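You operate a simulated robot arm through the tools that you are given. There is no shell and no other tool.

Carry out the task below with a simulated robot arm. There is one attempt and no reset: what you move stays moved.

## Task
Warm the cold steam main gently, then open it wide.
Fine: open the line drain, wind the main wheel to about 25, wait till the drain blows steam, close the drain.
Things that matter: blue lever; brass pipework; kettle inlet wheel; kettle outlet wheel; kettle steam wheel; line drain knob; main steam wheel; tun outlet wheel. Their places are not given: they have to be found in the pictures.

Only the result counts: the job must be done as asked and must still hold three seconds after the hand-in. Knocking over, shifting, dropping, spilling or breaking anything else fails it.

## Robot
A 6-joint arm with a fingered hand, fixed in place. Base frame: the origin is at the foot of the arm, x ahead of it, y to its left, z up. Lengths are in m, angles in rad, forces in N, time in s.
It reaches about 1.346 m from its shoulder. Its first joint turns from -2.601 to 2.601 rad. Payload 3.5 kg.
Tool frame: the origin (TCP) lies between the finger pads and is the grasp point; the fingertips stand 0.026 m ahead of it; z points along the fingers, y is the line along which they close. Largest opening 0.132 m; the body of the gripper starts 0.073 m behind the TCP. The gripper is a hand of 4 fingers: y runs from the thumb to the fingers, the wrist lies at [0, 0, -0.234] in the tool frame.
Orientation is that of the tool frame in the base frame, as [roll, pitch, yaw] about the fixed x, y, z axes, in that order (R = Rz(yaw) Ry(pitch) Rx(roll)). With the fingers straight down and closing along the base's y, the tool's x points along the base's -x, its y along +y and its z along -z.

## Interface
- The arm moves only by the tool step_arm. Its argument "deltas" is a list of rows, each an object of numbers (a shift or turn left out is 0): "dx", "dy", "dz": the shift along the tool's x, y, z in units of 20 mm (1.0 is 20 mm); "ax", "ay", "az": the turn, a rotation vector about the tool's x, y, z in units of 5 degrees (1.0 is 5 degrees). In form: [{"dx": .., "dy": .., "dz": .., "ax": .., "ay": .., "az": ..}, ...]. A call has 1 to 20 rows; each row shifts and turns the commanded pose from where the row before left it, along the tool's axes as they then stand. A call with a number of a shift or a turn outside -1 to 1 is refused whole. A row lasts 0.2 s, in which the tool goes at most 0.05 m and 0.15 rad; a call with a longer step from one row to the next is refused whole. Where a pose cannot be reached the arm comes as near as it can. A force on the tool above 40 N (or 10 N above the force at the start of the call, whichever is more), or a blocked arm, ends the call early, and 0.2 s more pass. In this call time passes only in rows, and 0.2 s behind the last. The reply holds the time, the measured pose of the TCP, the force on the tool along the base axes, the opening and the grip force, in the units named above and with some noise, with the torque about the TCP (base axes, N m) and any sound that the robot's microphone picked up.
- Cameras (640 x 400 px; columns grow to the right, rows downward): "scene" is fixed at [0.3996, 0.6506, 1.4303]; the picture's right is [-0.34, 0.94, 0.00], its down [0.93, 0.33, -0.15] and it looks along [-0.14, -0.05, -0.99] (base axes); focal length 214 px, centre (320, 200). "wrist" rides on the gripper at [0.068, 0.002, -0.097] in the tool frame; the picture's right is [-0.03, 1.00, 0.00], its down [-0.82, -0.02, -0.58] and it looks along [-0.58, -0.01, 0.82] (tool axes); focal length 270 px, centre (320, 200).
- capture(camera): a new picture of that camera. No time passes.
- slide_trunk(by): slides the trunk up (or, below 0, down) by that many m; the arm rides with it, the base frame stays. It gives what a move gives, with no picture.
- set_fingers(finger1, finger2, finger3, thumb_bend): sets how far each is bent, from 0 (flat) to 100 (curled in); at 30 the hand is open as for a grip, at 70 the pads meet at the TCP. One left out holds its place. A second passes; each finger stops where it meets its share of the squeeze, and holds until it gets a number again. It is the only way to open and close the hand. It gives what a move gives, with no picture; readings hold the bend of each and the force on the fingers (four entries, about 0 where the hand has none), thumb and palm.
- pixel_to_xyz(camera, pixels): for up to 12 pixels [column, row] of the newest picture of that camera ("zoom" is the newest enlarged one), the place [x, y, z] in the base frame of the surface seen there, good to about 0.002 m. No time passes.
- enlarge(camera, box): a new picture of the part [left, top, right, bottom] of that camera's present view, enlarged. No time passes.
- sign_off(): hands the job in; it is judged then, once.

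Open the gripper and draw the arm clear of the work before you hand the job in, unless the task says otherwise.

The tools are called after "Request:" by a JSON object that holds its "op" and its "data". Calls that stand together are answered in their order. step_arm: Moves the arm, as the interface text tells. Its arguments: {"type":"object","properties":{"deltas":{"type":"array"}},"required":["deltas"]} The other tools are called the same way: slide_trunk (by) slides the trunk up or down; set_fingers (finger1, finger2, finger3, thumb_bend) moves the fingers one by one; capture (camera) takes a picture; pixel_to_xyz (camera, pixels) gives the place of the surface under pixels of a picture; enlarge (camera, box) takes an enlarged picture of a part of a camera's view; sign_off () hands the job in.

At the start:

```text
t: 0.0
position: [0.2354, 0.5534, 1.0397]
ee_rot: [3.14, 0.002, 3.14]
contact_force: [0.6, 0.2, 0.0]
wrist_torque: [0.0, 0.02, 0.01]
grip_width: 0.132
gripper_force: 0.0
shape: jaw
bend: [30.0, 30.0, 30.0, 30.0]
finger forces: [0.0, 0.0, 0.0, 0.0, 0.0, 0.1]
trunk travel left (down, up): [-0.939, 0.031]
```

scene: 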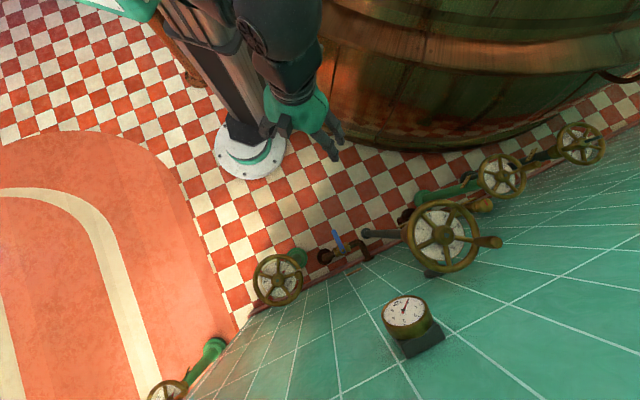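
wrist: 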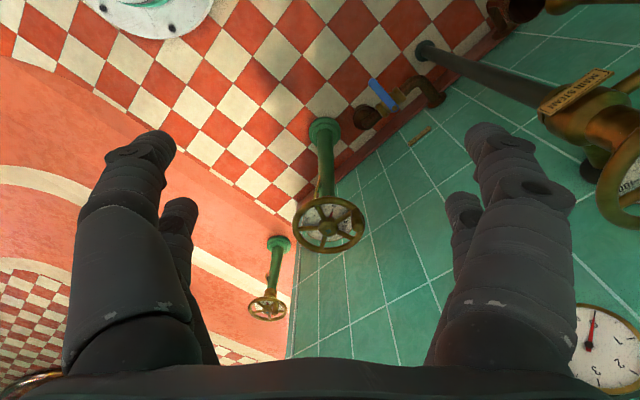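

The scene picture shows a large wheel near (443,235) with "MAIN STEAM" tag, a small blue lever near (338,240), a gauge at (405,312). I'll enlarge these areas to identify them.

Request:
{"op": "enlarge", "data": {"camera": "scene", "box": [360, 110, 620, 290]}}

Request:
{"op": "enlarge", "data": {"camera": "wrist", "box": [280, 40, 480, 260]}}

Request:
{"op": "enlarge", "data": {"camera": "wrist", "box": [480, 0, 640, 240]}}

Request:
{"op": "enlarge", "data": {"camera": "scene", "box": [240, 200, 480, 370]}}

```text
2.22 times, centred on (490, 200) of scene
```

zoom: 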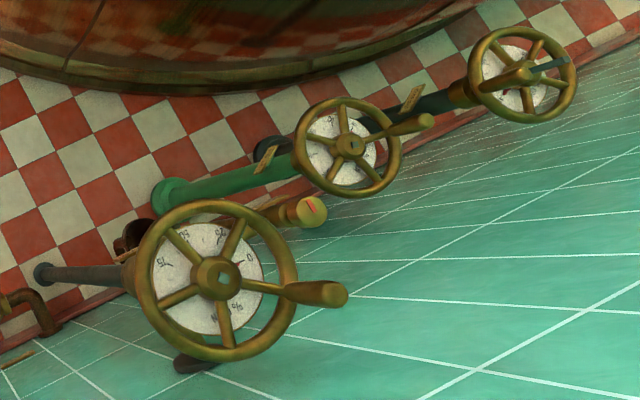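

```text
1.82 times, centred on (380, 150) of wrist
```

zoom: 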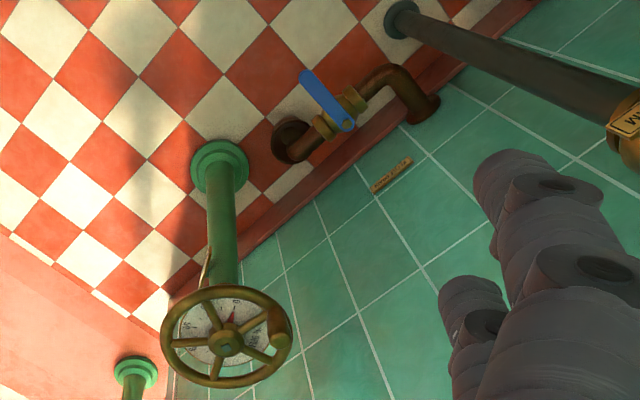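

```text
1.67 times, centred on (560, 120) of wrist
```

zoom: 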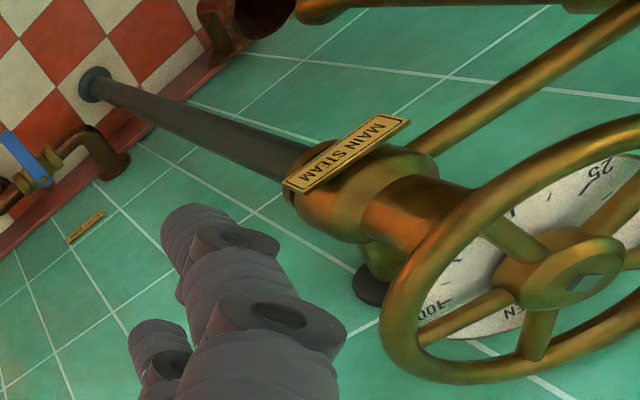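

```text
2.35 times, centred on (360, 285) of scene
```

zoom: 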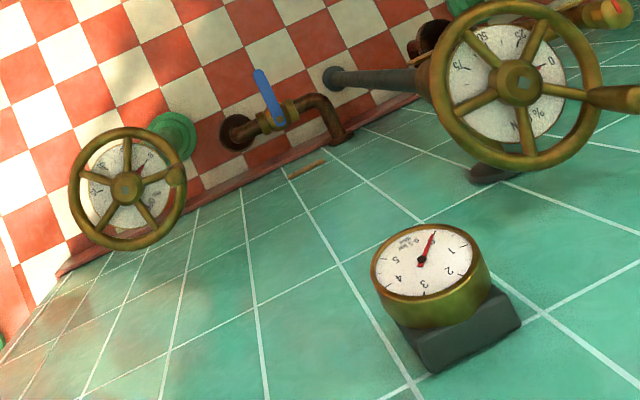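

Get 3D points of main wheel rim, hub, knob, drain knob, gauge, and wall in the scene image.

Request:
{"op": "capture", "data": {"camera": "scene"}}

Request:
{"op": "pixel_to_xyz", "data": {"camera": "scene", "pixels": [[450, 233], [443, 201], [410, 245], [445, 270], [476, 232], [498, 241], [485, 205], [475, 202], [405, 312], [338, 240], [280, 280], [500, 175]]}}

Request:
{"op": "pixel_to_xyz", "data": {"camera": "scene", "pixels": [[370, 232], [400, 233], [470, 203], [490, 203], [560, 250], [420, 350], [300, 340], [350, 300], [580, 143], [432, 272], [405, 212], [420, 198]]}}

Request:
{"op": "enlarge", "data": {"camera": "scene", "box": [390, 180, 518, 280]}}

```text
taken
```

scene: 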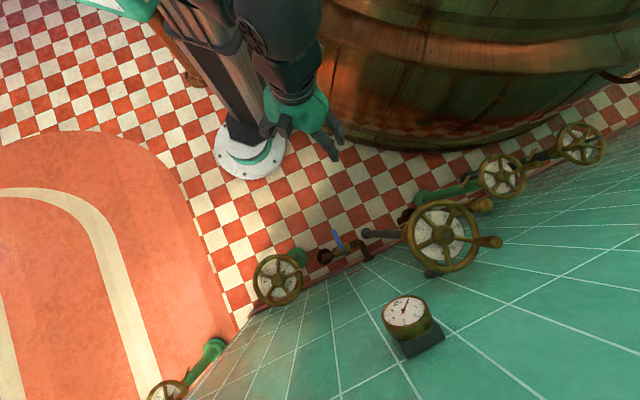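

```text
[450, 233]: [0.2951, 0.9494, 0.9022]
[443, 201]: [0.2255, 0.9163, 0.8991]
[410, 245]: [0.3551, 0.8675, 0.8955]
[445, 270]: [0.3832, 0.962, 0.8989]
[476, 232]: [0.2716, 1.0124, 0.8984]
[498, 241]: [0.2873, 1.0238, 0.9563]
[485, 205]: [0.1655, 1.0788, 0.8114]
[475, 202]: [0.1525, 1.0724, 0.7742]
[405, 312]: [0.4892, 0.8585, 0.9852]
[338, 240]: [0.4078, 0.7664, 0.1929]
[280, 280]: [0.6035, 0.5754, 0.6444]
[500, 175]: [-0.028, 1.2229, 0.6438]
```

```text
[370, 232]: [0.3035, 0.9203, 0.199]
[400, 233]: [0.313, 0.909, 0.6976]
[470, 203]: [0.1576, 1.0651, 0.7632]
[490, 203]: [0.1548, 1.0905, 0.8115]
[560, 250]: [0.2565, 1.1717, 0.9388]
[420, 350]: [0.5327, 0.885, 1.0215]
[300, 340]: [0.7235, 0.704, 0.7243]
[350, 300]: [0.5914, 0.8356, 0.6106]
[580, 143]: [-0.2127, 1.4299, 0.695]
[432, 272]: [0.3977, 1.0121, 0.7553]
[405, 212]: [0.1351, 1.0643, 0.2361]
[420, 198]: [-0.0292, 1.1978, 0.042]
```

```text
4.00 times, centred on (454, 230) of scene
```

zoom: 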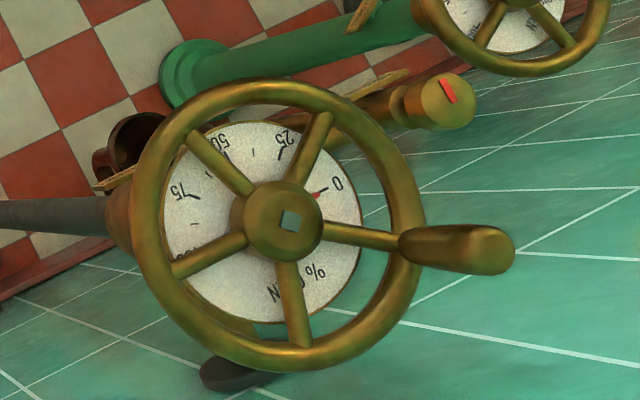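

The main wheel lies horizontal with its centre near (0.305, 0.937, 0.90) and an upright crank handle near (498,241); the pointer is at 0. The suspected drain knob with a red mark is at (485,205); I look closer at it and the other area.

Request:
{"op": "enlarge", "data": {"camera": "scene", "box": [446, 180, 510, 220]}}

Request:
{"op": "pixel_to_xyz", "data": {"camera": "zoom", "pixels": [[380, 240], [400, 260], [420, 240], [400, 220], [330, 250], [250, 250], [200, 220], [100, 300], [440, 300], [350, 200], [370, 290], [300, 220]]}}

Request:
{"op": "enlarge", "data": {"camera": "scene", "box": [390, 190, 454, 230]}}

Request:
{"op": "enlarge", "data": {"camera": "scene", "box": [380, 290, 444, 330]}}

```text
10.00 times, centred on (478, 200) of scene
```

zoom: 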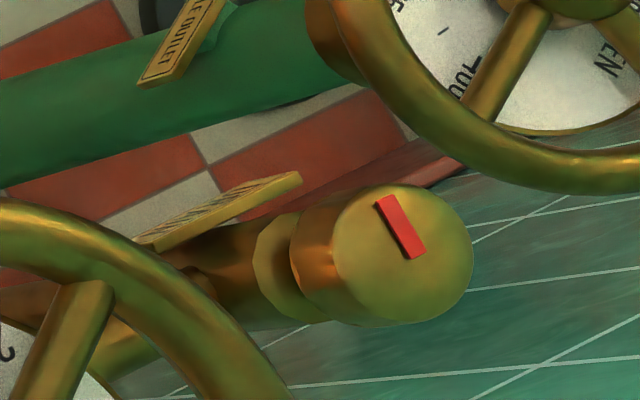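

```text
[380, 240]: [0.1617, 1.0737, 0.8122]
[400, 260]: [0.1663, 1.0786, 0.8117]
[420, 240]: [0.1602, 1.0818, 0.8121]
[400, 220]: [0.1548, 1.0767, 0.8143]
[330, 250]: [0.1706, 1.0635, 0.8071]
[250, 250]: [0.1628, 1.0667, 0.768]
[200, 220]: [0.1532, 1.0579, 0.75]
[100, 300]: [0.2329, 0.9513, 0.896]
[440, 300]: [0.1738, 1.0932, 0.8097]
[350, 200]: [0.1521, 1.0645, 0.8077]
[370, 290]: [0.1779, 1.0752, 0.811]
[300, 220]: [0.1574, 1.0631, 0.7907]
```

```text
10.00 times, centred on (422, 210) of scene
```

zoom: 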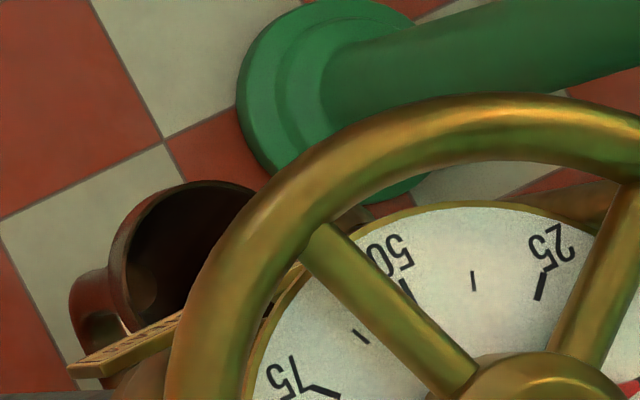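

```text
10.00 times, centred on (412, 310) of scene
```

zoom: 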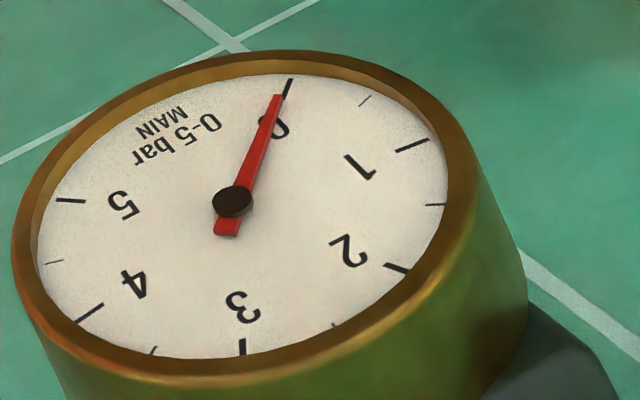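

The knob top is around (0.163, 1.079, 0.811) with a red index bar. I check the crank handle's extents, label plate, tun and the other neighbours for clearance.

Request:
{"op": "pixel_to_xyz", "data": {"camera": "scene", "pixels": [[492, 241], [496, 238], [500, 242], [504, 243], [516, 241], [480, 100], [360, 60], [540, 155], [466, 199], [462, 205], [440, 165], [420, 240]]}}

Request:
{"op": "enlarge", "data": {"camera": "scene", "box": [464, 216, 528, 256]}}

Request:
{"op": "pixel_to_xyz", "data": {"camera": "zoom", "pixels": [[170, 240], [220, 250], [280, 260], [330, 255], [370, 240], [370, 290], [310, 290], [310, 220], [110, 240], [80, 300], [100, 180], [380, 265]]}}

```text
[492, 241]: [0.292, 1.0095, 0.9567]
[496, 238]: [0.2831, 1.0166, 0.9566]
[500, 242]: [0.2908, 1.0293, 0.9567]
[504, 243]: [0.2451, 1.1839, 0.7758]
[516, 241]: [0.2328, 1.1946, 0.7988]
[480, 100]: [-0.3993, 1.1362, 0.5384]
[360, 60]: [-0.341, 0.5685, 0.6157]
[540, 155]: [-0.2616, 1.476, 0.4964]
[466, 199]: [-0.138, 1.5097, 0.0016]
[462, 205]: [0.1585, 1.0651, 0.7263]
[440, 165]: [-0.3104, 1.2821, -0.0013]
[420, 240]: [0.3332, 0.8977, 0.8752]
```

```text
10.00 times, centred on (496, 236) of scene
```

zoom: 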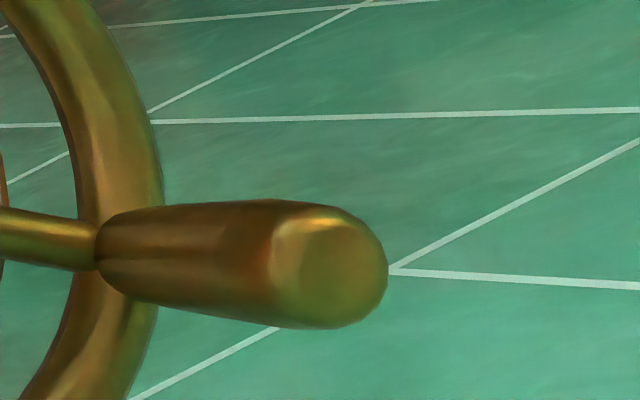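

```text
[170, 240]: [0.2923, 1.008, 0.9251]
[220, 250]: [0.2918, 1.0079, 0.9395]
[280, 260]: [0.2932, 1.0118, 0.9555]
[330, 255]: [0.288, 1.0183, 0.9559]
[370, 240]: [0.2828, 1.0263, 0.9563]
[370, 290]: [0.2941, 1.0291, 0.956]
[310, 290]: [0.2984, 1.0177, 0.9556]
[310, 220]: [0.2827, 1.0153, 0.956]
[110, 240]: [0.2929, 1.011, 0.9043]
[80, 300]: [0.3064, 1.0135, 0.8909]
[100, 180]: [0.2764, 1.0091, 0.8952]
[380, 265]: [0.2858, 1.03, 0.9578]
```

The handle top is at z≈0.956 and the path at z≈1.04 is clear of it. I move the TCP to above the drain knob, first 20 rows toward +y.

Request:
{"op": "step_arm", "data": {"deltas": [{"dx": 0.18, "dy": 1}, {"dx": 0.18, "dy": 1}, {"dx": 0.18, "dy": 1}, {"dx": 0.18, "dy": 1}, {"dx": 0.18, "dy": 1}, {"dx": 0.18, "dy": 1}, {"dx": 0.18, "dy": 1}, {"dx": 0.18, "dy": 1}, {"dx": 0.18, "dy": 1}, {"dx": 0.18, "dy": 1}, {"dx": 0.18, "dy": 1}, {"dx": 0.18, "dy": 1}, {"dx": 0.18, "dy": 1}, {"dx": 0.18, "dy": 1}, {"dx": 0.18, "dy": 1}, {"dx": 0.18, "dy": 1}, {"dx": 0.18, "dy": 1}, {"dx": 0.18, "dy": 1}, {"dx": 0.18, "dy": 1}, {"dx": 0.18, "dy": 1}]}}

Request:
{"op": "capture", "data": {"camera": "wrist"}}

Request:
{"op": "capture", "data": {"camera": "scene"}}

```text
t: 4.2
position: [0.1636, 0.9564, 1.0394]
ee_rot: [-3.141, 0.001, -3.142]
contact_force: [-0.4, -0.5, 0.0]
wrist_torque: [0.01, -0.02, 0.03]
grip_width: 0.1321
gripper_force: 0.0
shape: jaw
bend: [30.0, 30.0, 30.0, 30.0]
finger forces: [0.0, 0.0, 0.0, 0.1, 0.0, 0.1]
trunk travel left (down, up): [-0.939, 0.031]
```

```text
taken
```

wrist: 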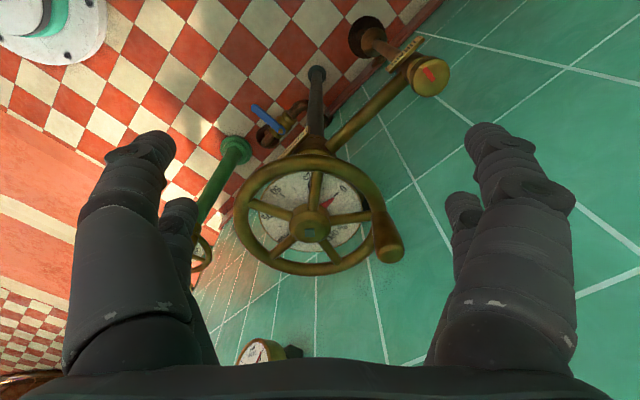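

```text
taken
```

scene: 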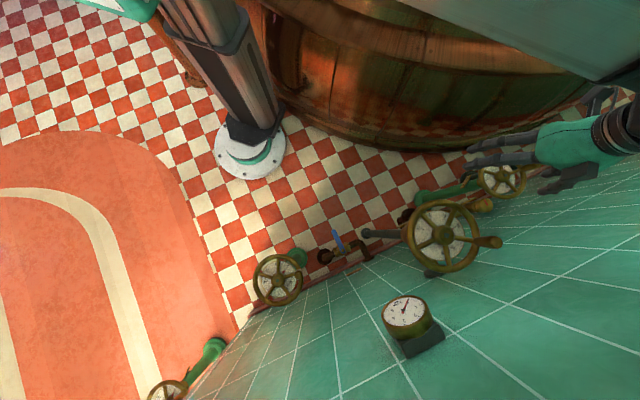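

The hand is above the work; the knob with the red mark appears at (430,75) in the wrist view. I enlarge it to read the label.

Request:
{"op": "enlarge", "data": {"camera": "wrist", "box": [340, 10, 468, 110]}}

Request:
{"op": "enlarge", "data": {"camera": "wrist", "box": [230, 140, 420, 280]}}

```text
4.00 times, centred on (404, 60) of wrist
```

zoom: 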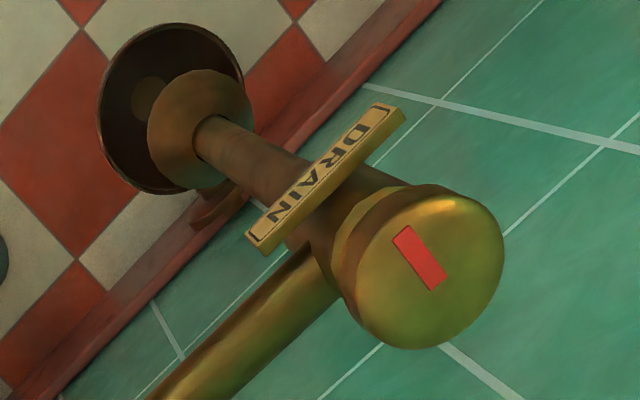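

```text
2.86 times, centred on (325, 210) of wrist
```

zoom: 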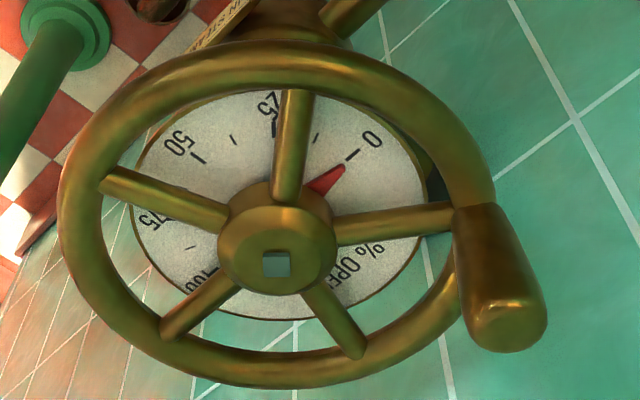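

The plate reads "DRAIN", confirming the knob. I measure its rim in the zoomed wrist picture.

Request:
{"op": "enlarge", "data": {"camera": "wrist", "box": [398, 50, 462, 90]}}

Request:
{"op": "pixel_to_xyz", "data": {"camera": "zoom", "pixels": [[335, 130], [300, 250], [360, 350], [500, 230], [460, 150], [330, 210], [400, 200], [440, 300], [270, 200], [250, 150], [420, 360], [510, 280]]}}

```text
10.00 times, centred on (430, 70) of wrist
```

zoom: 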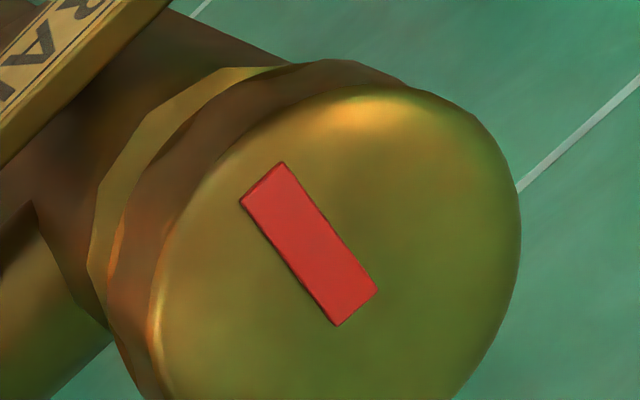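

```text
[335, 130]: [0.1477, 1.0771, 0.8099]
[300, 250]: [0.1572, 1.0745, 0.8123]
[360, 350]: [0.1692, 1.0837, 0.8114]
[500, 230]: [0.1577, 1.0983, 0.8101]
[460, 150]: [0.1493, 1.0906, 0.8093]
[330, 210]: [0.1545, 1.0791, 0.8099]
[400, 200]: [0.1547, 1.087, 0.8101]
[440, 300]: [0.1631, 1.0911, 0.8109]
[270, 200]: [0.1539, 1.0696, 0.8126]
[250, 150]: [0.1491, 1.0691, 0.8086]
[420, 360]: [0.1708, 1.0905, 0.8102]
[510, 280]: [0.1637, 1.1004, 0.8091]
```

I check the label plate's location so the fingertips will not touch it.

Request:
{"op": "enlarge", "data": {"camera": "wrist", "box": [340, 10, 468, 110]}}

Request:
{"op": "pixel_to_xyz", "data": {"camera": "zoom", "pixels": [[265, 235], [290, 210], [345, 155], [385, 115], [395, 125], [275, 245], [240, 150], [330, 220], [345, 250], [230, 340], [430, 270], [200, 180]]}}

Request:
{"op": "pixel_to_xyz", "data": {"camera": "wrist", "pixels": [[312, 232], [245, 205], [318, 165], [368, 200], [300, 268], [362, 235], [385, 230], [392, 250]]}}

```text
4.00 times, centred on (404, 60) of wrist
```

zoom: 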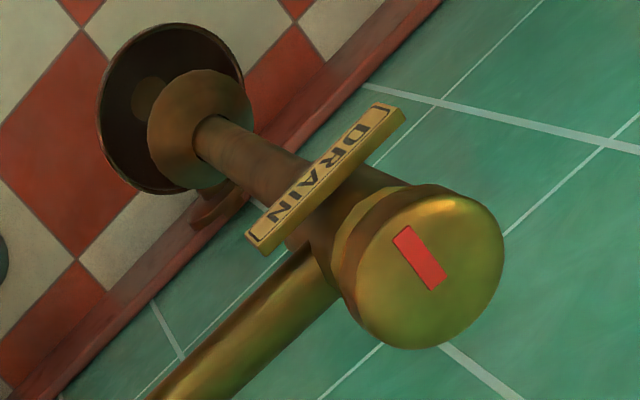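

```text
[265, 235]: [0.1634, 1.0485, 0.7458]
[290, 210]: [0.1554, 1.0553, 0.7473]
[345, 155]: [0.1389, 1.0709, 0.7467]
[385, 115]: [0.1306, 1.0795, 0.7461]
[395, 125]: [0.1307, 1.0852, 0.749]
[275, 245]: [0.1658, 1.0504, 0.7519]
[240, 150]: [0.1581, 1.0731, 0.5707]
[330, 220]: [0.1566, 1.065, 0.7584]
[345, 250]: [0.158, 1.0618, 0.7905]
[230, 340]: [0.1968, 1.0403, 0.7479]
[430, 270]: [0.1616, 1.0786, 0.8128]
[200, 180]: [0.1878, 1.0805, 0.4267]
```

```text
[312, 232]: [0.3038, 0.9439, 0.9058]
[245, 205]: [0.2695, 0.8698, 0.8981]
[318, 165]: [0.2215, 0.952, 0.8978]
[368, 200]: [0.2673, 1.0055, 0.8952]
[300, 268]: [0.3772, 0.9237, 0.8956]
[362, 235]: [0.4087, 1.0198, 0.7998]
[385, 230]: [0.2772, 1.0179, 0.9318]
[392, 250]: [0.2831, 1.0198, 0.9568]
```

Label plate sits at z≈0.75, below where the fingertips will go; the knob centre is about (0.165, 1.079), top at 0.811. I move above it, pre-rotating 45° clockwise to leave room for a counter-clockwise twist.

Request:
{"op": "step_arm", "data": {"deltas": [{"dx": -0.01, "dy": 1}, {"dx": -0.01, "dy": 1}, {"dx": -0.01, "dy": 1}, {"dx": -0.01, "dy": 1}, {"dx": -0.01, "dy": 1}, {"dx": -0.02, "dy": 1}, {"dy": 0.13}, {"az": 1}, {"az": 1}, {"az": 1}, {"az": 1}, {"az": 1}, {"az": 1}, {"az": 1}, {"az": 1}, {"az": 1}]}}

Request:
{"op": "capture", "data": {"camera": "wrist"}}

```text
t: 7.6
position: [0.1643, 1.0788, 1.0401]
ee_rot: [-3.141, 0.0, 2.355]
contact_force: [0.4, -0.4, -0.4]
wrist_torque: [-0.01, -0.01, -0.03]
grip_width: 0.1318
gripper_force: 0.0
shape: jaw
bend: [30.0, 30.0, 30.0, 30.0]
finger forces: [0.1, 0.0, 0.0, 0.0, 0.0, 0.0]
trunk travel left (down, up): [-0.939, 0.031]
```

```text
taken
```

wrist: 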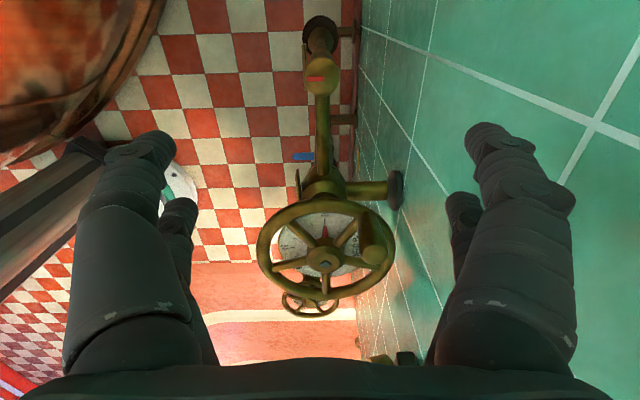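

The knob is at (320,75) in the wrist view, straight ahead as expected. I descend to z≈0.85 and look again.

Request:
{"op": "step_arm", "data": {"deltas": [{"dz": 1}, {"dz": 1}, {"dz": 1}, {"dz": 1}, {"dz": 1}, {"dz": 1}, {"dz": 1}, {"dz": 1}, {"dz": 1}, {"dz": 0.5}]}}

Request:
{"op": "capture", "data": {"camera": "wrist"}}

Request:
{"op": "capture", "data": {"camera": "scene"}}

```text
t: 9.8
position: [0.1653, 1.0765, 1.0394]
ee_rot: [-3.141, 0.0, 2.357]
contact_force: [-0.2, 1.1, 0.0]
wrist_torque: [-0.03, 0.02, 0.0]
grip_width: 0.1318
gripper_force: 0.1
shape: jaw
bend: [30.0, 30.0, 30.0, 30.0]
finger forces: [0.0, 0.1, 0.0, 0.1, 0.1, 0.1]
out of reach, approached as far as the arm can: row 1, 2, 3, 4, 5, 6, 7, 8, 9, 10
trunk travel left (down, up): [-0.939, 0.031]
```

```text
taken
```

wrist: 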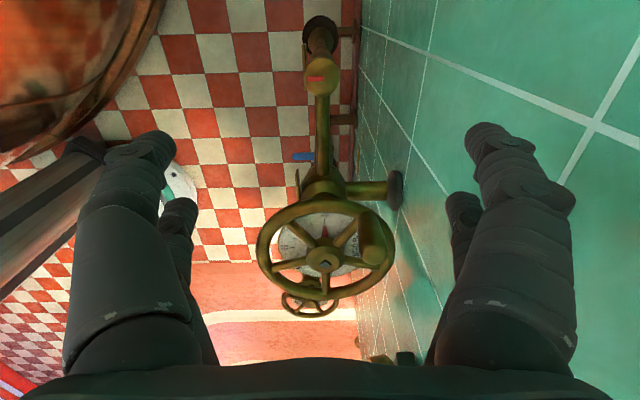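

```text
taken
```

scene: 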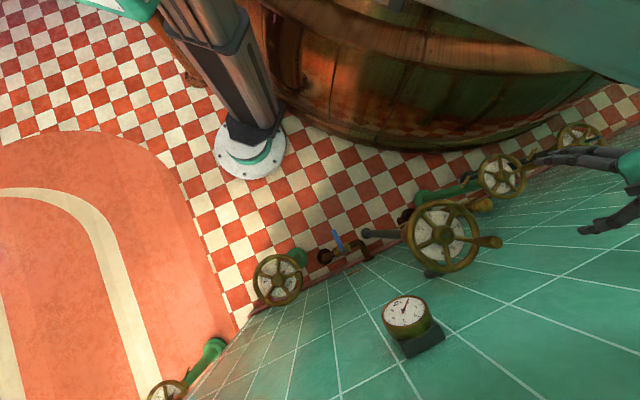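

Lowering is out of reach because the shoulder is high; I'll need to lower the trunk. First check heights of the tun and column.

Request:
{"op": "pixel_to_xyz", "data": {"camera": "scene", "pixels": [[340, 5], [400, 30], [460, 60], [540, 80], [330, 120], [250, 150], [230, 60], [200, 10], [290, 30], [560, 40], [600, 160], [500, 30]]}}

```text
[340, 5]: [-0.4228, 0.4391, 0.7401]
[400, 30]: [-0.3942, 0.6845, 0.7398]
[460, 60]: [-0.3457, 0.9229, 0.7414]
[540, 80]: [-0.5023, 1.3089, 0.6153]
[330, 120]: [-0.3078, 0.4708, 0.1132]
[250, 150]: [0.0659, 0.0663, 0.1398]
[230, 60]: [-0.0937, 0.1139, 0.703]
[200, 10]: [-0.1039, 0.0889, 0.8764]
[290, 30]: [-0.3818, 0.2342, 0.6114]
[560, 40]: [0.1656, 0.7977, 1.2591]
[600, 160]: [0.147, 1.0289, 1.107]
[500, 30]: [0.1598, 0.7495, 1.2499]
```

The tun is well to the side (x≤-0.34). I slide the trunk down by 0.12 m, which lowers the hand to about 0.92, still above the knob.

Request:
{"op": "slide_trunk", "data": {"by": -0.12}}

```text
t: 11.3
position: [0.1631, 1.0775, 0.9216]
ee_rot: [3.141, 0.0, 2.357]
contact_force: [-0.6, -0.2, -0.7]
wrist_torque: [-0.02, 0.02, 0.01]
grip_width: 0.1324
gripper_force: 0.1
shape: jaw
bend: [30.0, 30.0, 30.0, 30.0]
finger forces: [0.0, 0.1, 0.0, 0.0, 0.0, 0.0]
trunk travel left (down, up): [-0.819, 0.151]
```

The hand rode down with the trunk to z=0.92. Now I raise the hand with the arm so that I can lower the trunk further for reach margin.

Request:
{"op": "step_arm", "data": {"deltas": [{"dz": -1}, {"dz": -1}]}}

```text
t: 11.9
position: [0.1645, 1.0779, 0.9206]
ee_rot: [-3.141, 0.0, 2.356]
contact_force: [-0.6, 0.1, 0.1]
wrist_torque: [0.01, 0.03, 0.02]
grip_width: 0.1317
gripper_force: 0.0
shape: jaw
bend: [30.0, 30.0, 30.0, 30.0]
finger forces: [0.1, 0.0, 0.1, 0.0, 0.0, 0.0]
out of reach, approached as far as the arm can: row 1, 2
trunk travel left (down, up): [-0.819, 0.151]
```

The commanded pose had wound past the reach limit, so I unwind it and raise further.

Request:
{"op": "step_arm", "data": {"deltas": [{"dz": -1}, {"dz": -1}, {"dz": -1}, {"dz": -1}, {"dz": -1}, {"dz": -1}, {"dz": -1}, {"dz": -1}, {"dz": -1}, {"dz": -1}, {"dz": -1}, {"dz": -1}, {"dz": -1}]}}

```text
t: 14.7
position: [0.1641, 1.0773, 0.9192]
ee_rot: [3.141, 0.0, 2.356]
contact_force: [-0.3, 0.0, 1.0]
wrist_torque: [0.01, 0.01, -0.03]
grip_width: 0.132
gripper_force: 0.2
shape: jaw
bend: [30.0, 30.0, 30.0, 30.0]
finger forces: [0.0, 0.0, 0.0, 0.0, 0.1, 0.1]
out of reach, approached as far as the arm can: row 1, 2, 3, 4, 5, 6, 7, 8, 9, 10, 11, 12, 13
trunk travel left (down, up): [-0.819, 0.151]
```

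All rows were flagged, so the arm seems to be at its full horizontal stretch here. I test by pulling back 4 cm toward the base to see when the flags clear.

Request:
{"op": "step_arm", "data": {"deltas": [{"dx": -0.35, "dy": -0.35}, {"dx": -0.35, "dy": -0.35}, {"dx": -0.35, "dy": -0.35}, {"dx": -0.35, "dy": -0.35}]}}

Request:
{"op": "capture", "data": {"camera": "scene"}}

```text
t: 15.7
position: [0.1638, 1.0367, 0.921]
ee_rot: [-3.141, 0.0, 2.356]
contact_force: [0.0, -0.4, 0.1]
wrist_torque: [0.0, -0.03, -0.01]
grip_width: 0.132
gripper_force: 0.1
shape: jaw
bend: [30.0, 30.0, 30.0, 30.0]
finger forces: [0.0, 0.0, 0.0, 0.0, 0.0, 0.0]
trunk travel left (down, up): [-0.819, 0.151]
```

```text
taken
```

scene: 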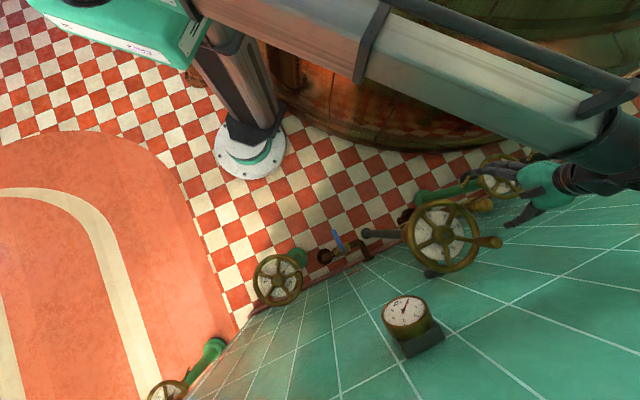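

No wind-up: the pose moved exactly as asked. Test vertical reach here with small moves up.

Request:
{"op": "step_arm", "data": {"deltas": [{"dz": -1}, {"dz": -1}, {"dz": -1}, {"dz": -1}]}}

Request:
{"op": "pixel_to_xyz", "data": {"camera": "scene", "pixels": [[540, 110], [450, 70], [370, 40], [300, 20], [130, 30], [600, 140], [540, 190], [220, 50], [450, 20], [610, 90]]}}

```text
t: 16.7
position: [0.1648, 1.0357, 0.9199]
ee_rot: [-3.141, -0.002, 2.357]
contact_force: [0.2, -0.1, -0.2]
wrist_torque: [-0.01, 0.0, -0.01]
grip_width: 0.1319
gripper_force: 0.1
shape: jaw
bend: [30.0, 30.0, 30.0, 30.0]
finger forces: [0.1, 0.1, 0.0, 0.0, 0.1, 0.1]
out of reach, approached as far as the arm can: row 1, 2, 3, 4
trunk travel left (down, up): [-0.819, 0.151]
```

```text
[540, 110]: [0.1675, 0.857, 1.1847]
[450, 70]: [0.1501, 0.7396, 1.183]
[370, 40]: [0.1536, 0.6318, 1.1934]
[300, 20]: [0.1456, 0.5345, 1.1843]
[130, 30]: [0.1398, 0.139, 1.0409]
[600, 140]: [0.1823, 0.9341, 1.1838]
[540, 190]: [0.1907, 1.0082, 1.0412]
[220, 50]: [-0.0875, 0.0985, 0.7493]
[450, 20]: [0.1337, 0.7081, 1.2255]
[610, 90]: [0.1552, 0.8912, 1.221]
```

Vertical moves are only possible with the trunk here, while xy works with the arm. I go back over the knob at (0.165, 1.079).

Request:
{"op": "step_arm", "data": {"deltas": [{"dx": 0.38, "dy": 0.385}, {"dx": 0.38, "dy": 0.385}, {"dx": 0.38, "dy": 0.385}, {"dx": 0.38, "dy": 0.385}]}}

Request:
{"op": "capture", "data": {"camera": "wrist"}}

```text
t: 17.7
position: [0.1653, 1.0818, 0.9202]
ee_rot: [-3.141, -0.001, 2.356]
contact_force: [1.1, -0.4, 0.0]
wrist_torque: [-0.02, -0.02, 0.03]
grip_width: 0.1316
gripper_force: 0.0
shape: jaw
bend: [30.0, 30.0, 30.0, 30.0]
finger forces: [0.1, 0.1, 0.0, 0.0, 0.0, 0.0]
trunk travel left (down, up): [-0.819, 0.151]
```

```text
taken
```

wrist: 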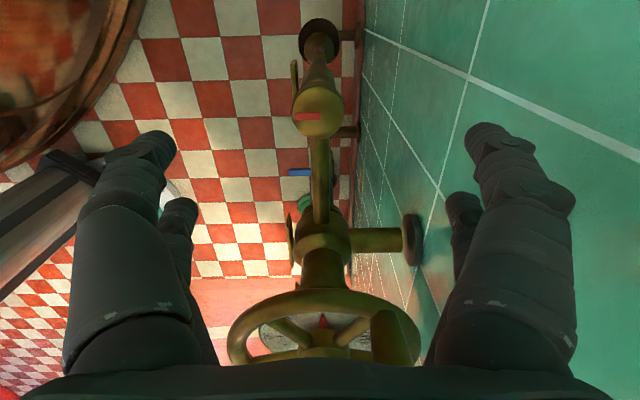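

The knob is at (318,112) with its bar pointing left (away from the wall). I refine its centre.

Request:
{"op": "enlarge", "data": {"camera": "wrist", "box": [280, 80, 360, 130]}}

Request:
{"op": "pixel_to_xyz", "data": {"camera": "zoom", "pixels": [[120, 270], [500, 270], [310, 100], [310, 430], [310, 270], [140, 200], [490, 210], [200, 380], [430, 380], [200, 130], [420, 130], [310, 390]]}}

```text
8.00 times, centred on (320, 105) of wrist
```

zoom: 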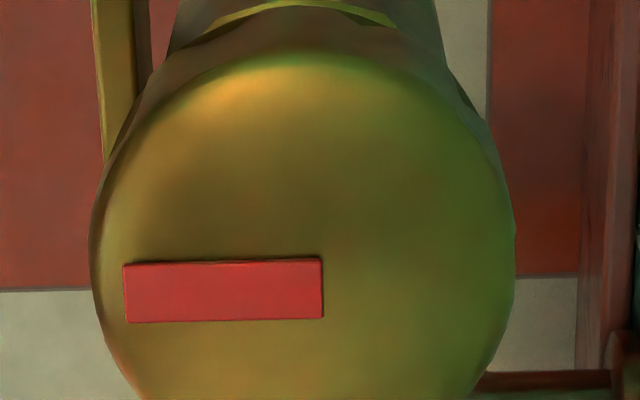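

```text
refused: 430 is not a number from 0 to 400
```

Request:
{"op": "enlarge", "data": {"camera": "wrist", "box": [270, 80, 366, 140]}}

Request:
{"op": "pixel_to_xyz", "data": {"camera": "zoom", "pixels": [[160, 230], [480, 230], [320, 90], [320, 340], [320, 225], [150, 200], [490, 200], [200, 320], [430, 320], [220, 110], [400, 110], [340, 370]]}}

```text
6.67 times, centred on (318, 110) of wrist
```

zoom: 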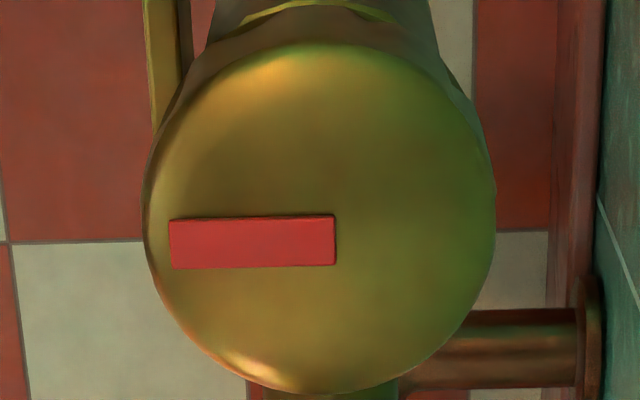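

```text
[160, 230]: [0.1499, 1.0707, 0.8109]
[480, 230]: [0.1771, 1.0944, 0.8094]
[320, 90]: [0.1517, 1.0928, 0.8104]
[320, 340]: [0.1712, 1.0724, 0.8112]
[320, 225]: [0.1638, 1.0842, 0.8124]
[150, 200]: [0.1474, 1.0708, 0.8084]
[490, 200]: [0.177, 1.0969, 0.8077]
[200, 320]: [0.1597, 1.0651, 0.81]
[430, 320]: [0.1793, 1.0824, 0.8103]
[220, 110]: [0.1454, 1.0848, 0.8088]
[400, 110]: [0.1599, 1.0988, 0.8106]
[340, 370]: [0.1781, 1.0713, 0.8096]
```

Knob centre refined to about (0.164, 1.0825); TCP is within a couple of mm. I lower the trunk 6 cm first and check clearance.

Request:
{"op": "slide_trunk", "data": {"by": -0.06}}

Request:
{"op": "capture", "data": {"camera": "scene"}}

Request:
{"op": "capture", "data": {"camera": "wrist"}}

```text
t: 18.7
position: [0.1648, 1.082, 0.8609]
ee_rot: [3.141, 0.0, 2.357]
contact_force: [-1.2, 0.5, 0.0]
wrist_torque: [-0.02, 0.0, 0.0]
grip_width: 0.1319
gripper_force: 0.1
shape: jaw
bend: [30.0, 30.0, 30.0, 30.0]
finger forces: [0.0, 0.0, 0.1, 0.1, 0.1, 0.0]
trunk travel left (down, up): [-0.759, 0.211]
```

```text
taken
```

scene: 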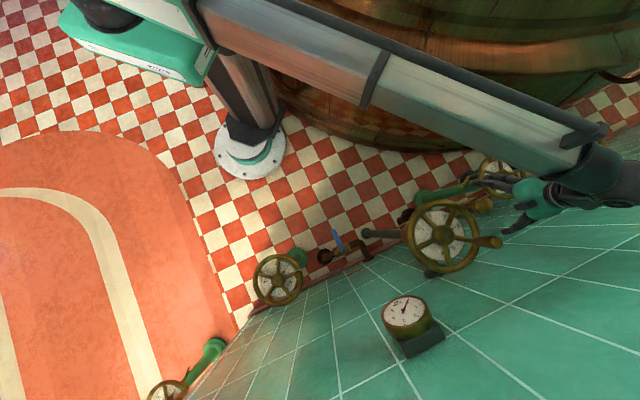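

```text
taken
```

wrist: 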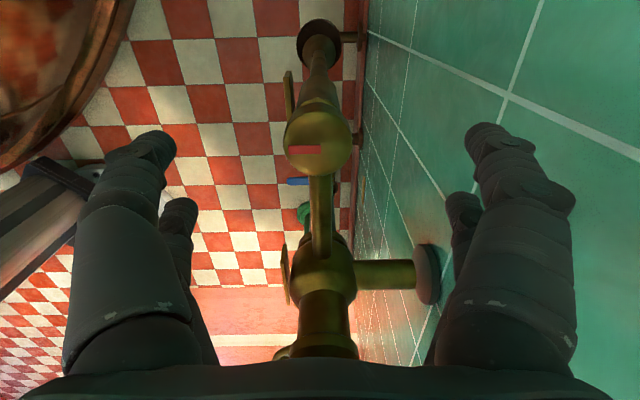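

Clear so far; the knob is between the fingers at (318,140). I lower the remaining 6.3 cm to bring the pads around the knob.

Request:
{"op": "slide_trunk", "data": {"by": -0.062}}

Request:
{"op": "capture", "data": {"camera": "wrist"}}

```text
t: 19.7
position: [0.1661, 1.0811, 0.7988]
ee_rot: [-3.141, 0.0, 2.357]
contact_force: [-0.9, -0.2, 0.3]
wrist_torque: [0.01, -0.03, 0.01]
grip_width: 0.1319
gripper_force: 0.0
shape: jaw
bend: [30.0, 30.0, 30.0, 30.0]
finger forces: [0.0, 0.0, 0.0, 0.0, 0.1, 0.0]
trunk travel left (down, up): [-0.697, 0.273]
```

```text
taken
```

wrist: 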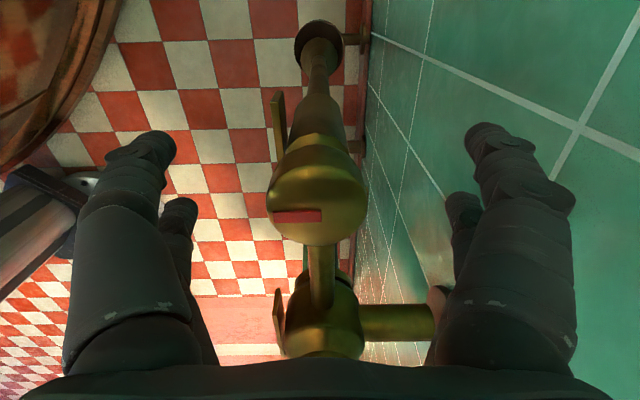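

Knob is centred between the fingers. I close all fingers onto it.

Request:
{"op": "set_fingers", "data": {"finger1": 70, "finger2": 70, "finger3": 70, "thumb_bend": 70}}

Request:
{"op": "capture", "data": {"camera": "wrist"}}

```text
t: 20.7
position: [0.1647, 1.0816, 0.798]
ee_rot: [3.139, 0.0, 2.355]
contact_force: [-5.3, -4.5, -5.5]
wrist_torque: [-0.06, 0.04, 0.05]
grip_width: 0.0145
gripper_force: 6.5
shape: fingers
bend: [67.0, 68.0, 68.0, 67.0]
finger forces: [2.3, 1.4, 2.4, 0.0, 6.6, 0.0]
trunk travel left (down, up): [-0.697, 0.273]
```

```text
taken
```

wrist: 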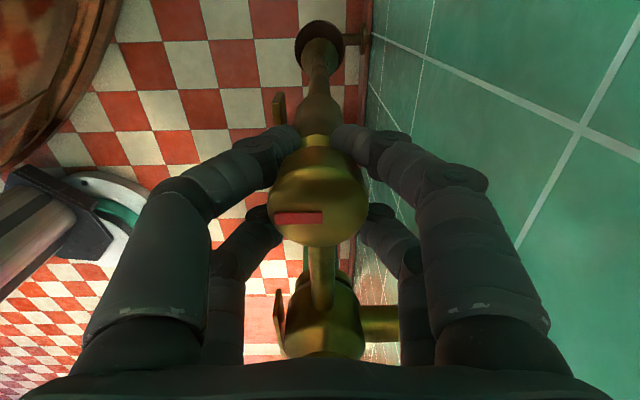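

Fingers closed with ~6.5 N on the knob. I twist 30° counter-clockwise (az negative) and check whether the bar follows.

Request:
{"op": "step_arm", "data": {"deltas": [{"az": -1}, {"az": -1}, {"az": -1}, {"az": -1}, {"az": -1}, {"az": -1}]}}

Request:
{"op": "capture", "data": {"camera": "wrist"}}

```text
t: 22.1
position: [0.1631, 1.0817, 0.7976]
ee_rot: [3.141, 0.0, 2.882]
contact_force: [-6.0, -1.3, -5.4]
wrist_torque: [0.03, 0.05, 0.0]
grip_width: 0.0144
gripper_force: 7.0
shape: fingers
bend: [67.0, 68.0, 68.0, 67.0]
finger forces: [3.4, 1.3, 1.5, 0.0, 7.7, 0.0]
trunk travel left (down, up): [-0.697, 0.273]
```

```text
taken
```

wrist: 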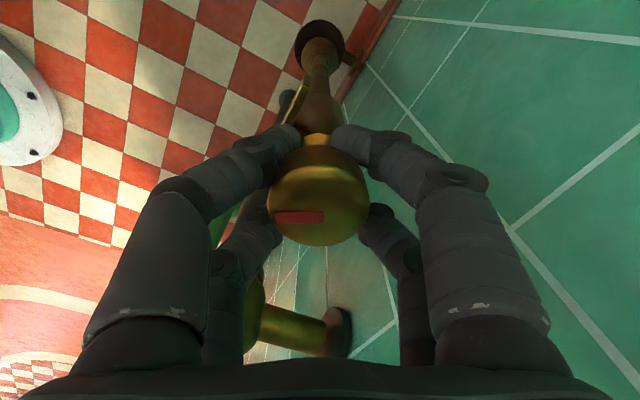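

The bar stays fixed relative to the hand, so the knob turns with it. I continue counter-clockwise to 90° total.

Request:
{"op": "step_arm", "data": {"deltas": [{"az": -1}, {"az": -1}, {"az": -1}, {"az": -1}, {"az": -1}, {"az": -1}, {"az": -1}, {"az": -1}, {"az": -1}, {"az": -1}, {"az": -1}, {"az": -1}]}}

Request:
{"op": "capture", "data": {"camera": "wrist"}}

```text
t: 24.7
position: [0.1657, 1.0814, 0.7981]
ee_rot: [-3.141, -0.001, -2.354]
contact_force: [-3.8, 0.5, -5.7]
wrist_torque: [0.07, 0.05, -0.04]
grip_width: 0.0136
gripper_force: 6.6
shape: fingers
bend: [66.0, 68.0, 69.0, 67.0]
finger forces: [3.7, 2.4, 1.2, 0.0, 5.6, 0.0]
trunk travel left (down, up): [-0.697, 0.273]
```

```text
taken
```

wrist: 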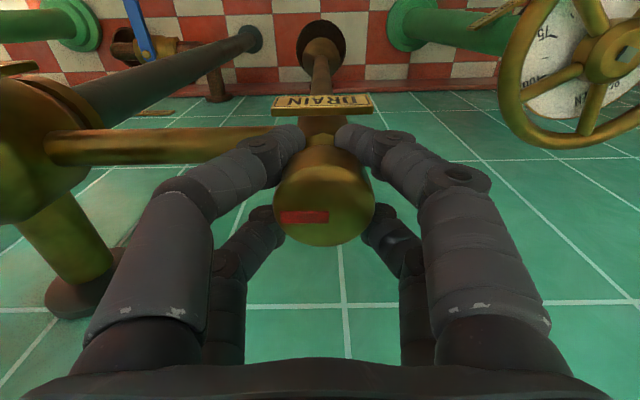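

Turned 90° without any stop yet. I continue another 60° and watch for a stop.

Request:
{"op": "step_arm", "data": {"deltas": [{"az": -1}, {"az": -1}, {"az": -1}, {"az": -1}, {"az": -1}, {"az": -1}, {"az": -1}, {"az": -1}, {"az": -1}, {"az": -1}, {"az": -1}, {"az": -1}]}}

Request:
{"op": "capture", "data": {"camera": "wrist"}}

```text
t: 27.3
position: [0.1651, 1.0855, 0.7954]
ee_rot: [-3.14, 0.002, -1.308]
contact_force: [-3.8, 24.5, -10.9]
wrist_torque: [0.14, -0.08, -0.81]
grip_width: 0.0121
gripper_force: 23.3
shape: fingers
bend: [66.0, 68.0, 69.0, 68.0]
finger forces: [3.6, 34.0, 0.0, 0.1, 10.4, 0.1]
trunk travel left (down, up): [-0.697, 0.273]
```

```text
taken
```

wrist: 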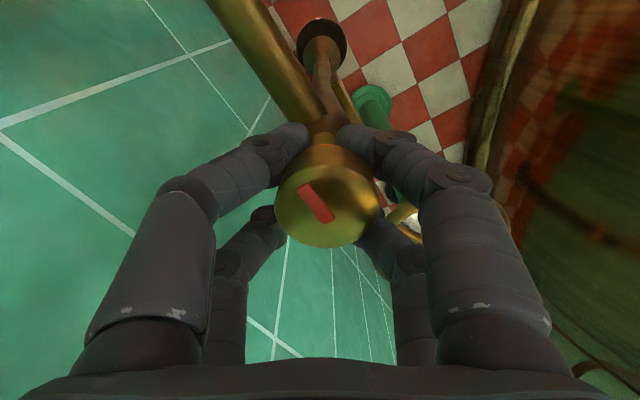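

The bar stopped at about 90° from its start while the fingers slipped past, so the knob is at its open stop. I release the grip.

Request:
{"op": "set_fingers", "data": {"finger1": 30, "finger2": 30, "finger3": 30, "thumb_bend": 30}}

Request:
{"op": "capture", "data": {"camera": "wrist"}}

Request:
{"op": "capture", "data": {"camera": "scene"}}

```text
t: 28.3
position: [0.1653, 1.0807, 0.798]
ee_rot: [3.141, 0.0, -1.308]
contact_force: [0.7, 0.6, 0.0]
wrist_torque: [0.0, 0.02, 0.01]
grip_width: 0.1324
gripper_force: 0.2
shape: fingers
bend: [30.0, 30.0, 30.0, 30.0]
finger forces: [0.0, 0.0, 0.0, 0.0, 0.0, 0.0]
trunk travel left (down, up): [-0.697, 0.273]
```

```text
taken
```

wrist: 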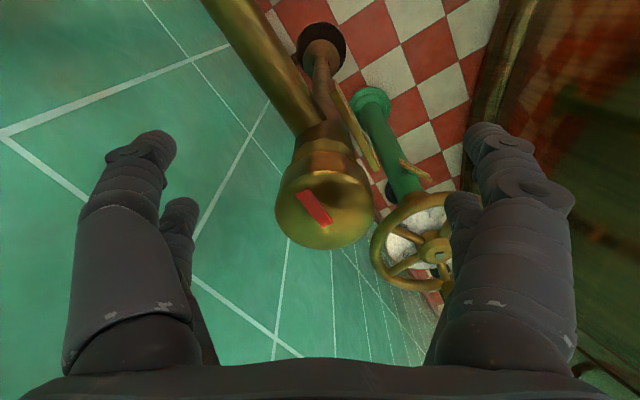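

```text
taken
```

scene: 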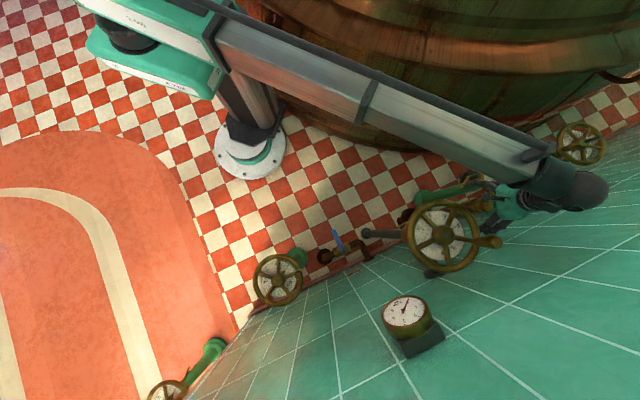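

Drain is open and the hand is free. I raise the trunk 0.22 m to clear the wheel handle (top 0.956).

Request:
{"op": "slide_trunk", "data": {"by": 0.22}}

Request:
{"op": "step_arm", "data": {"deltas": [{"az": 1}, {"az": 1}, {"az": 1}, {"az": 1}, {"az": 1}, {"az": 1}, {"az": 1}, {"az": 1}, {"az": 1}, {"az": 1}, {"az": 1}, {"az": 1}]}}

Request:
{"op": "capture", "data": {"camera": "wrist"}}

```text
t: 30.6
position: [0.1639, 1.0833, 1.0172]
ee_rot: [-3.141, 0.0, -1.31]
contact_force: [0.0, 1.1, -0.3]
wrist_torque: [-0.02, 0.01, -0.03]
grip_width: 0.1324
gripper_force: 0.0
shape: fingers
bend: [30.0, 30.0, 30.0, 30.0]
finger forces: [0.0, 0.0, 0.0, 0.0, 0.1, 0.0]
trunk travel left (down, up): [-0.917, 0.053]
```

```text
t: 33.2
position: [0.1655, 1.08, 1.0169]
ee_rot: [3.141, -0.001, -2.358]
contact_force: [-0.3, -0.2, -0.4]
wrist_torque: [0.01, 0.01, 0.02]
grip_width: 0.1326
gripper_force: 0.0
shape: fingers
bend: [30.0, 30.0, 30.0, 30.0]
finger forces: [0.1, 0.1, 0.0, 0.0, 0.0, 0.0]
trunk travel left (down, up): [-0.917, 0.053]
```

```text
taken
```

wrist: 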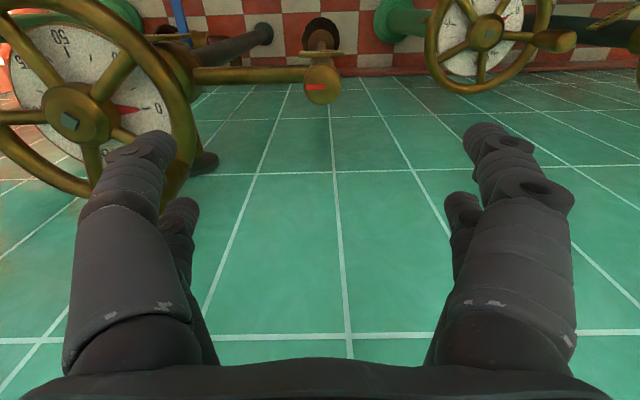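

The drain bar now points left in the view at (318,88), along the wall (open). I move over the wheel handle at (0.288, 1.0205).

Request:
{"op": "step_arm", "data": {"deltas": [{"dx": -0.3166, "dy": -0.928}, {"dx": -0.3166, "dy": -0.928}, {"dx": -0.3166, "dy": -0.928}, {"dx": -0.3166, "dy": -0.928}, {"dx": -0.3166, "dy": -0.928}, {"dx": -0.3166, "dy": -0.928}, {"dx": -0.3166, "dy": -0.928}]}}

Request:
{"op": "capture", "data": {"camera": "wrist"}}

Request:
{"op": "capture", "data": {"camera": "scene"}}

```text
t: 34.9
position: [0.2881, 1.0194, 1.0178]
ee_rot: [3.141, 0.0, -2.356]
contact_force: [-0.2, -0.4, -0.8]
wrist_torque: [-0.03, -0.01, 0.0]
grip_width: 0.1327
gripper_force: 0.2
shape: fingers
bend: [30.0, 30.0, 30.0, 30.0]
finger forces: [0.0, 0.0, 0.0, 0.1, 0.1, 0.0]
trunk travel left (down, up): [-0.917, 0.053]
```

```text
taken
```

wrist: 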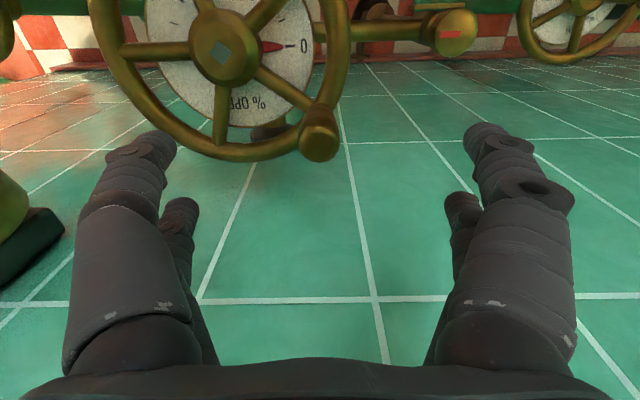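

```text
taken
```

scene: 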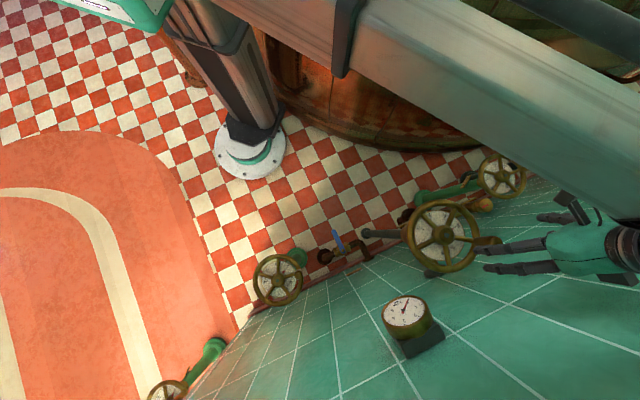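

The handle shows at (318,140) in the wrist view, centred in column. I refine its top centre and the hub centre.

Request:
{"op": "enlarge", "data": {"camera": "wrist", "box": [180, 0, 372, 160]}}

Request:
{"op": "pixel_to_xyz", "data": {"camera": "wrist", "pixels": [[319, 148], [304, 148], [334, 148], [319, 158], [319, 138], [319, 115], [222, 50], [215, 45], [95, 40], [200, 145], [270, 145], [345, 40]]}}

```text
2.50 times, centred on (276, 80) of wrist
```

zoom: 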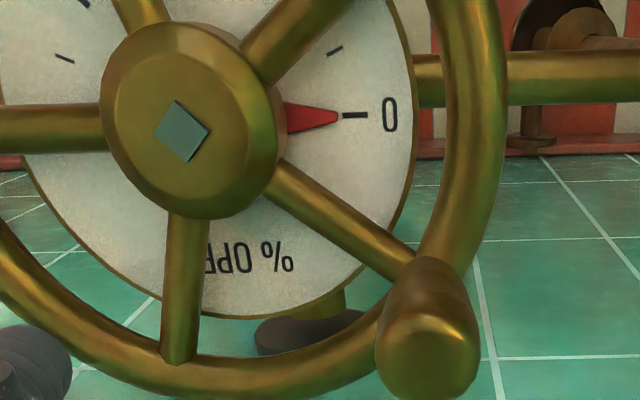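

```text
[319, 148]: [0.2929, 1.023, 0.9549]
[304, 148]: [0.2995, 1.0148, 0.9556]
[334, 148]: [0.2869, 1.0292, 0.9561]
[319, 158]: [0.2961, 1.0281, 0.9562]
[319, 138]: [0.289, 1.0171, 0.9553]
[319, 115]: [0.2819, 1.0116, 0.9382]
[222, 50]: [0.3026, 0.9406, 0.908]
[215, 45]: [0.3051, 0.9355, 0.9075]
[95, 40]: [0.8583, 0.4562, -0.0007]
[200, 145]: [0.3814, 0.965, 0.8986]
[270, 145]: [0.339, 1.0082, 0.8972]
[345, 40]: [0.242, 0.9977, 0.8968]
```

Handle top centre ≈ (0.291, 1.021), hub centre ≈ (0.303, 0.941). I nudge the TCP and lower the trunk 8 cm to bring the pads round the handle.

Request:
{"op": "step_arm", "data": {"deltas": [{"dx": -0.16, "dy": -0.05}]}}

Request:
{"op": "slide_trunk", "data": {"by": -0.079}}

Request:
{"op": "capture", "data": {"camera": "wrist"}}

```text
t: 35.2
position: [0.2904, 1.0216, 1.017]
ee_rot: [-3.141, 0.0, -2.357]
contact_force: [-0.5, 0.3, 0.2]
wrist_torque: [-0.03, 0.0, -0.01]
grip_width: 0.1325
gripper_force: 0.1
shape: fingers
bend: [30.0, 30.0, 30.0, 30.0]
finger forces: [0.0, 0.1, 0.1, 0.0, 0.0, 0.0]
trunk travel left (down, up): [-0.917, 0.053]
```

```text
t: 36.4
position: [0.292, 1.0218, 0.9397]
ee_rot: [3.14, 0.0, -2.355]
contact_force: [-0.2, -0.6, -0.2]
wrist_torque: [0.01, 0.0, -0.03]
grip_width: 0.1327
gripper_force: 0.0
shape: fingers
bend: [30.0, 30.0, 30.0, 30.0]
finger forces: [0.1, 0.1, 0.0, 0.0, 0.0, 0.1]
trunk travel left (down, up): [-0.838, 0.132]
```

```text
taken
```

wrist: 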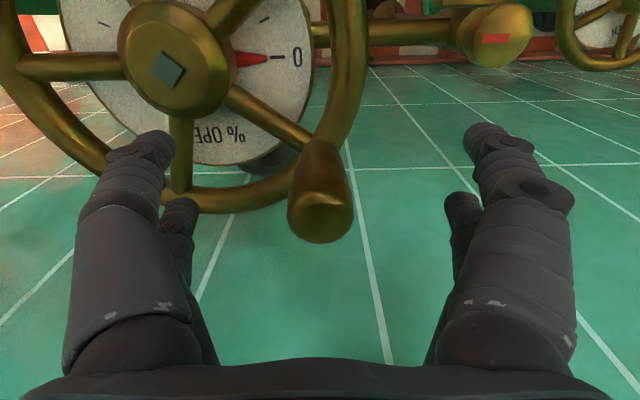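

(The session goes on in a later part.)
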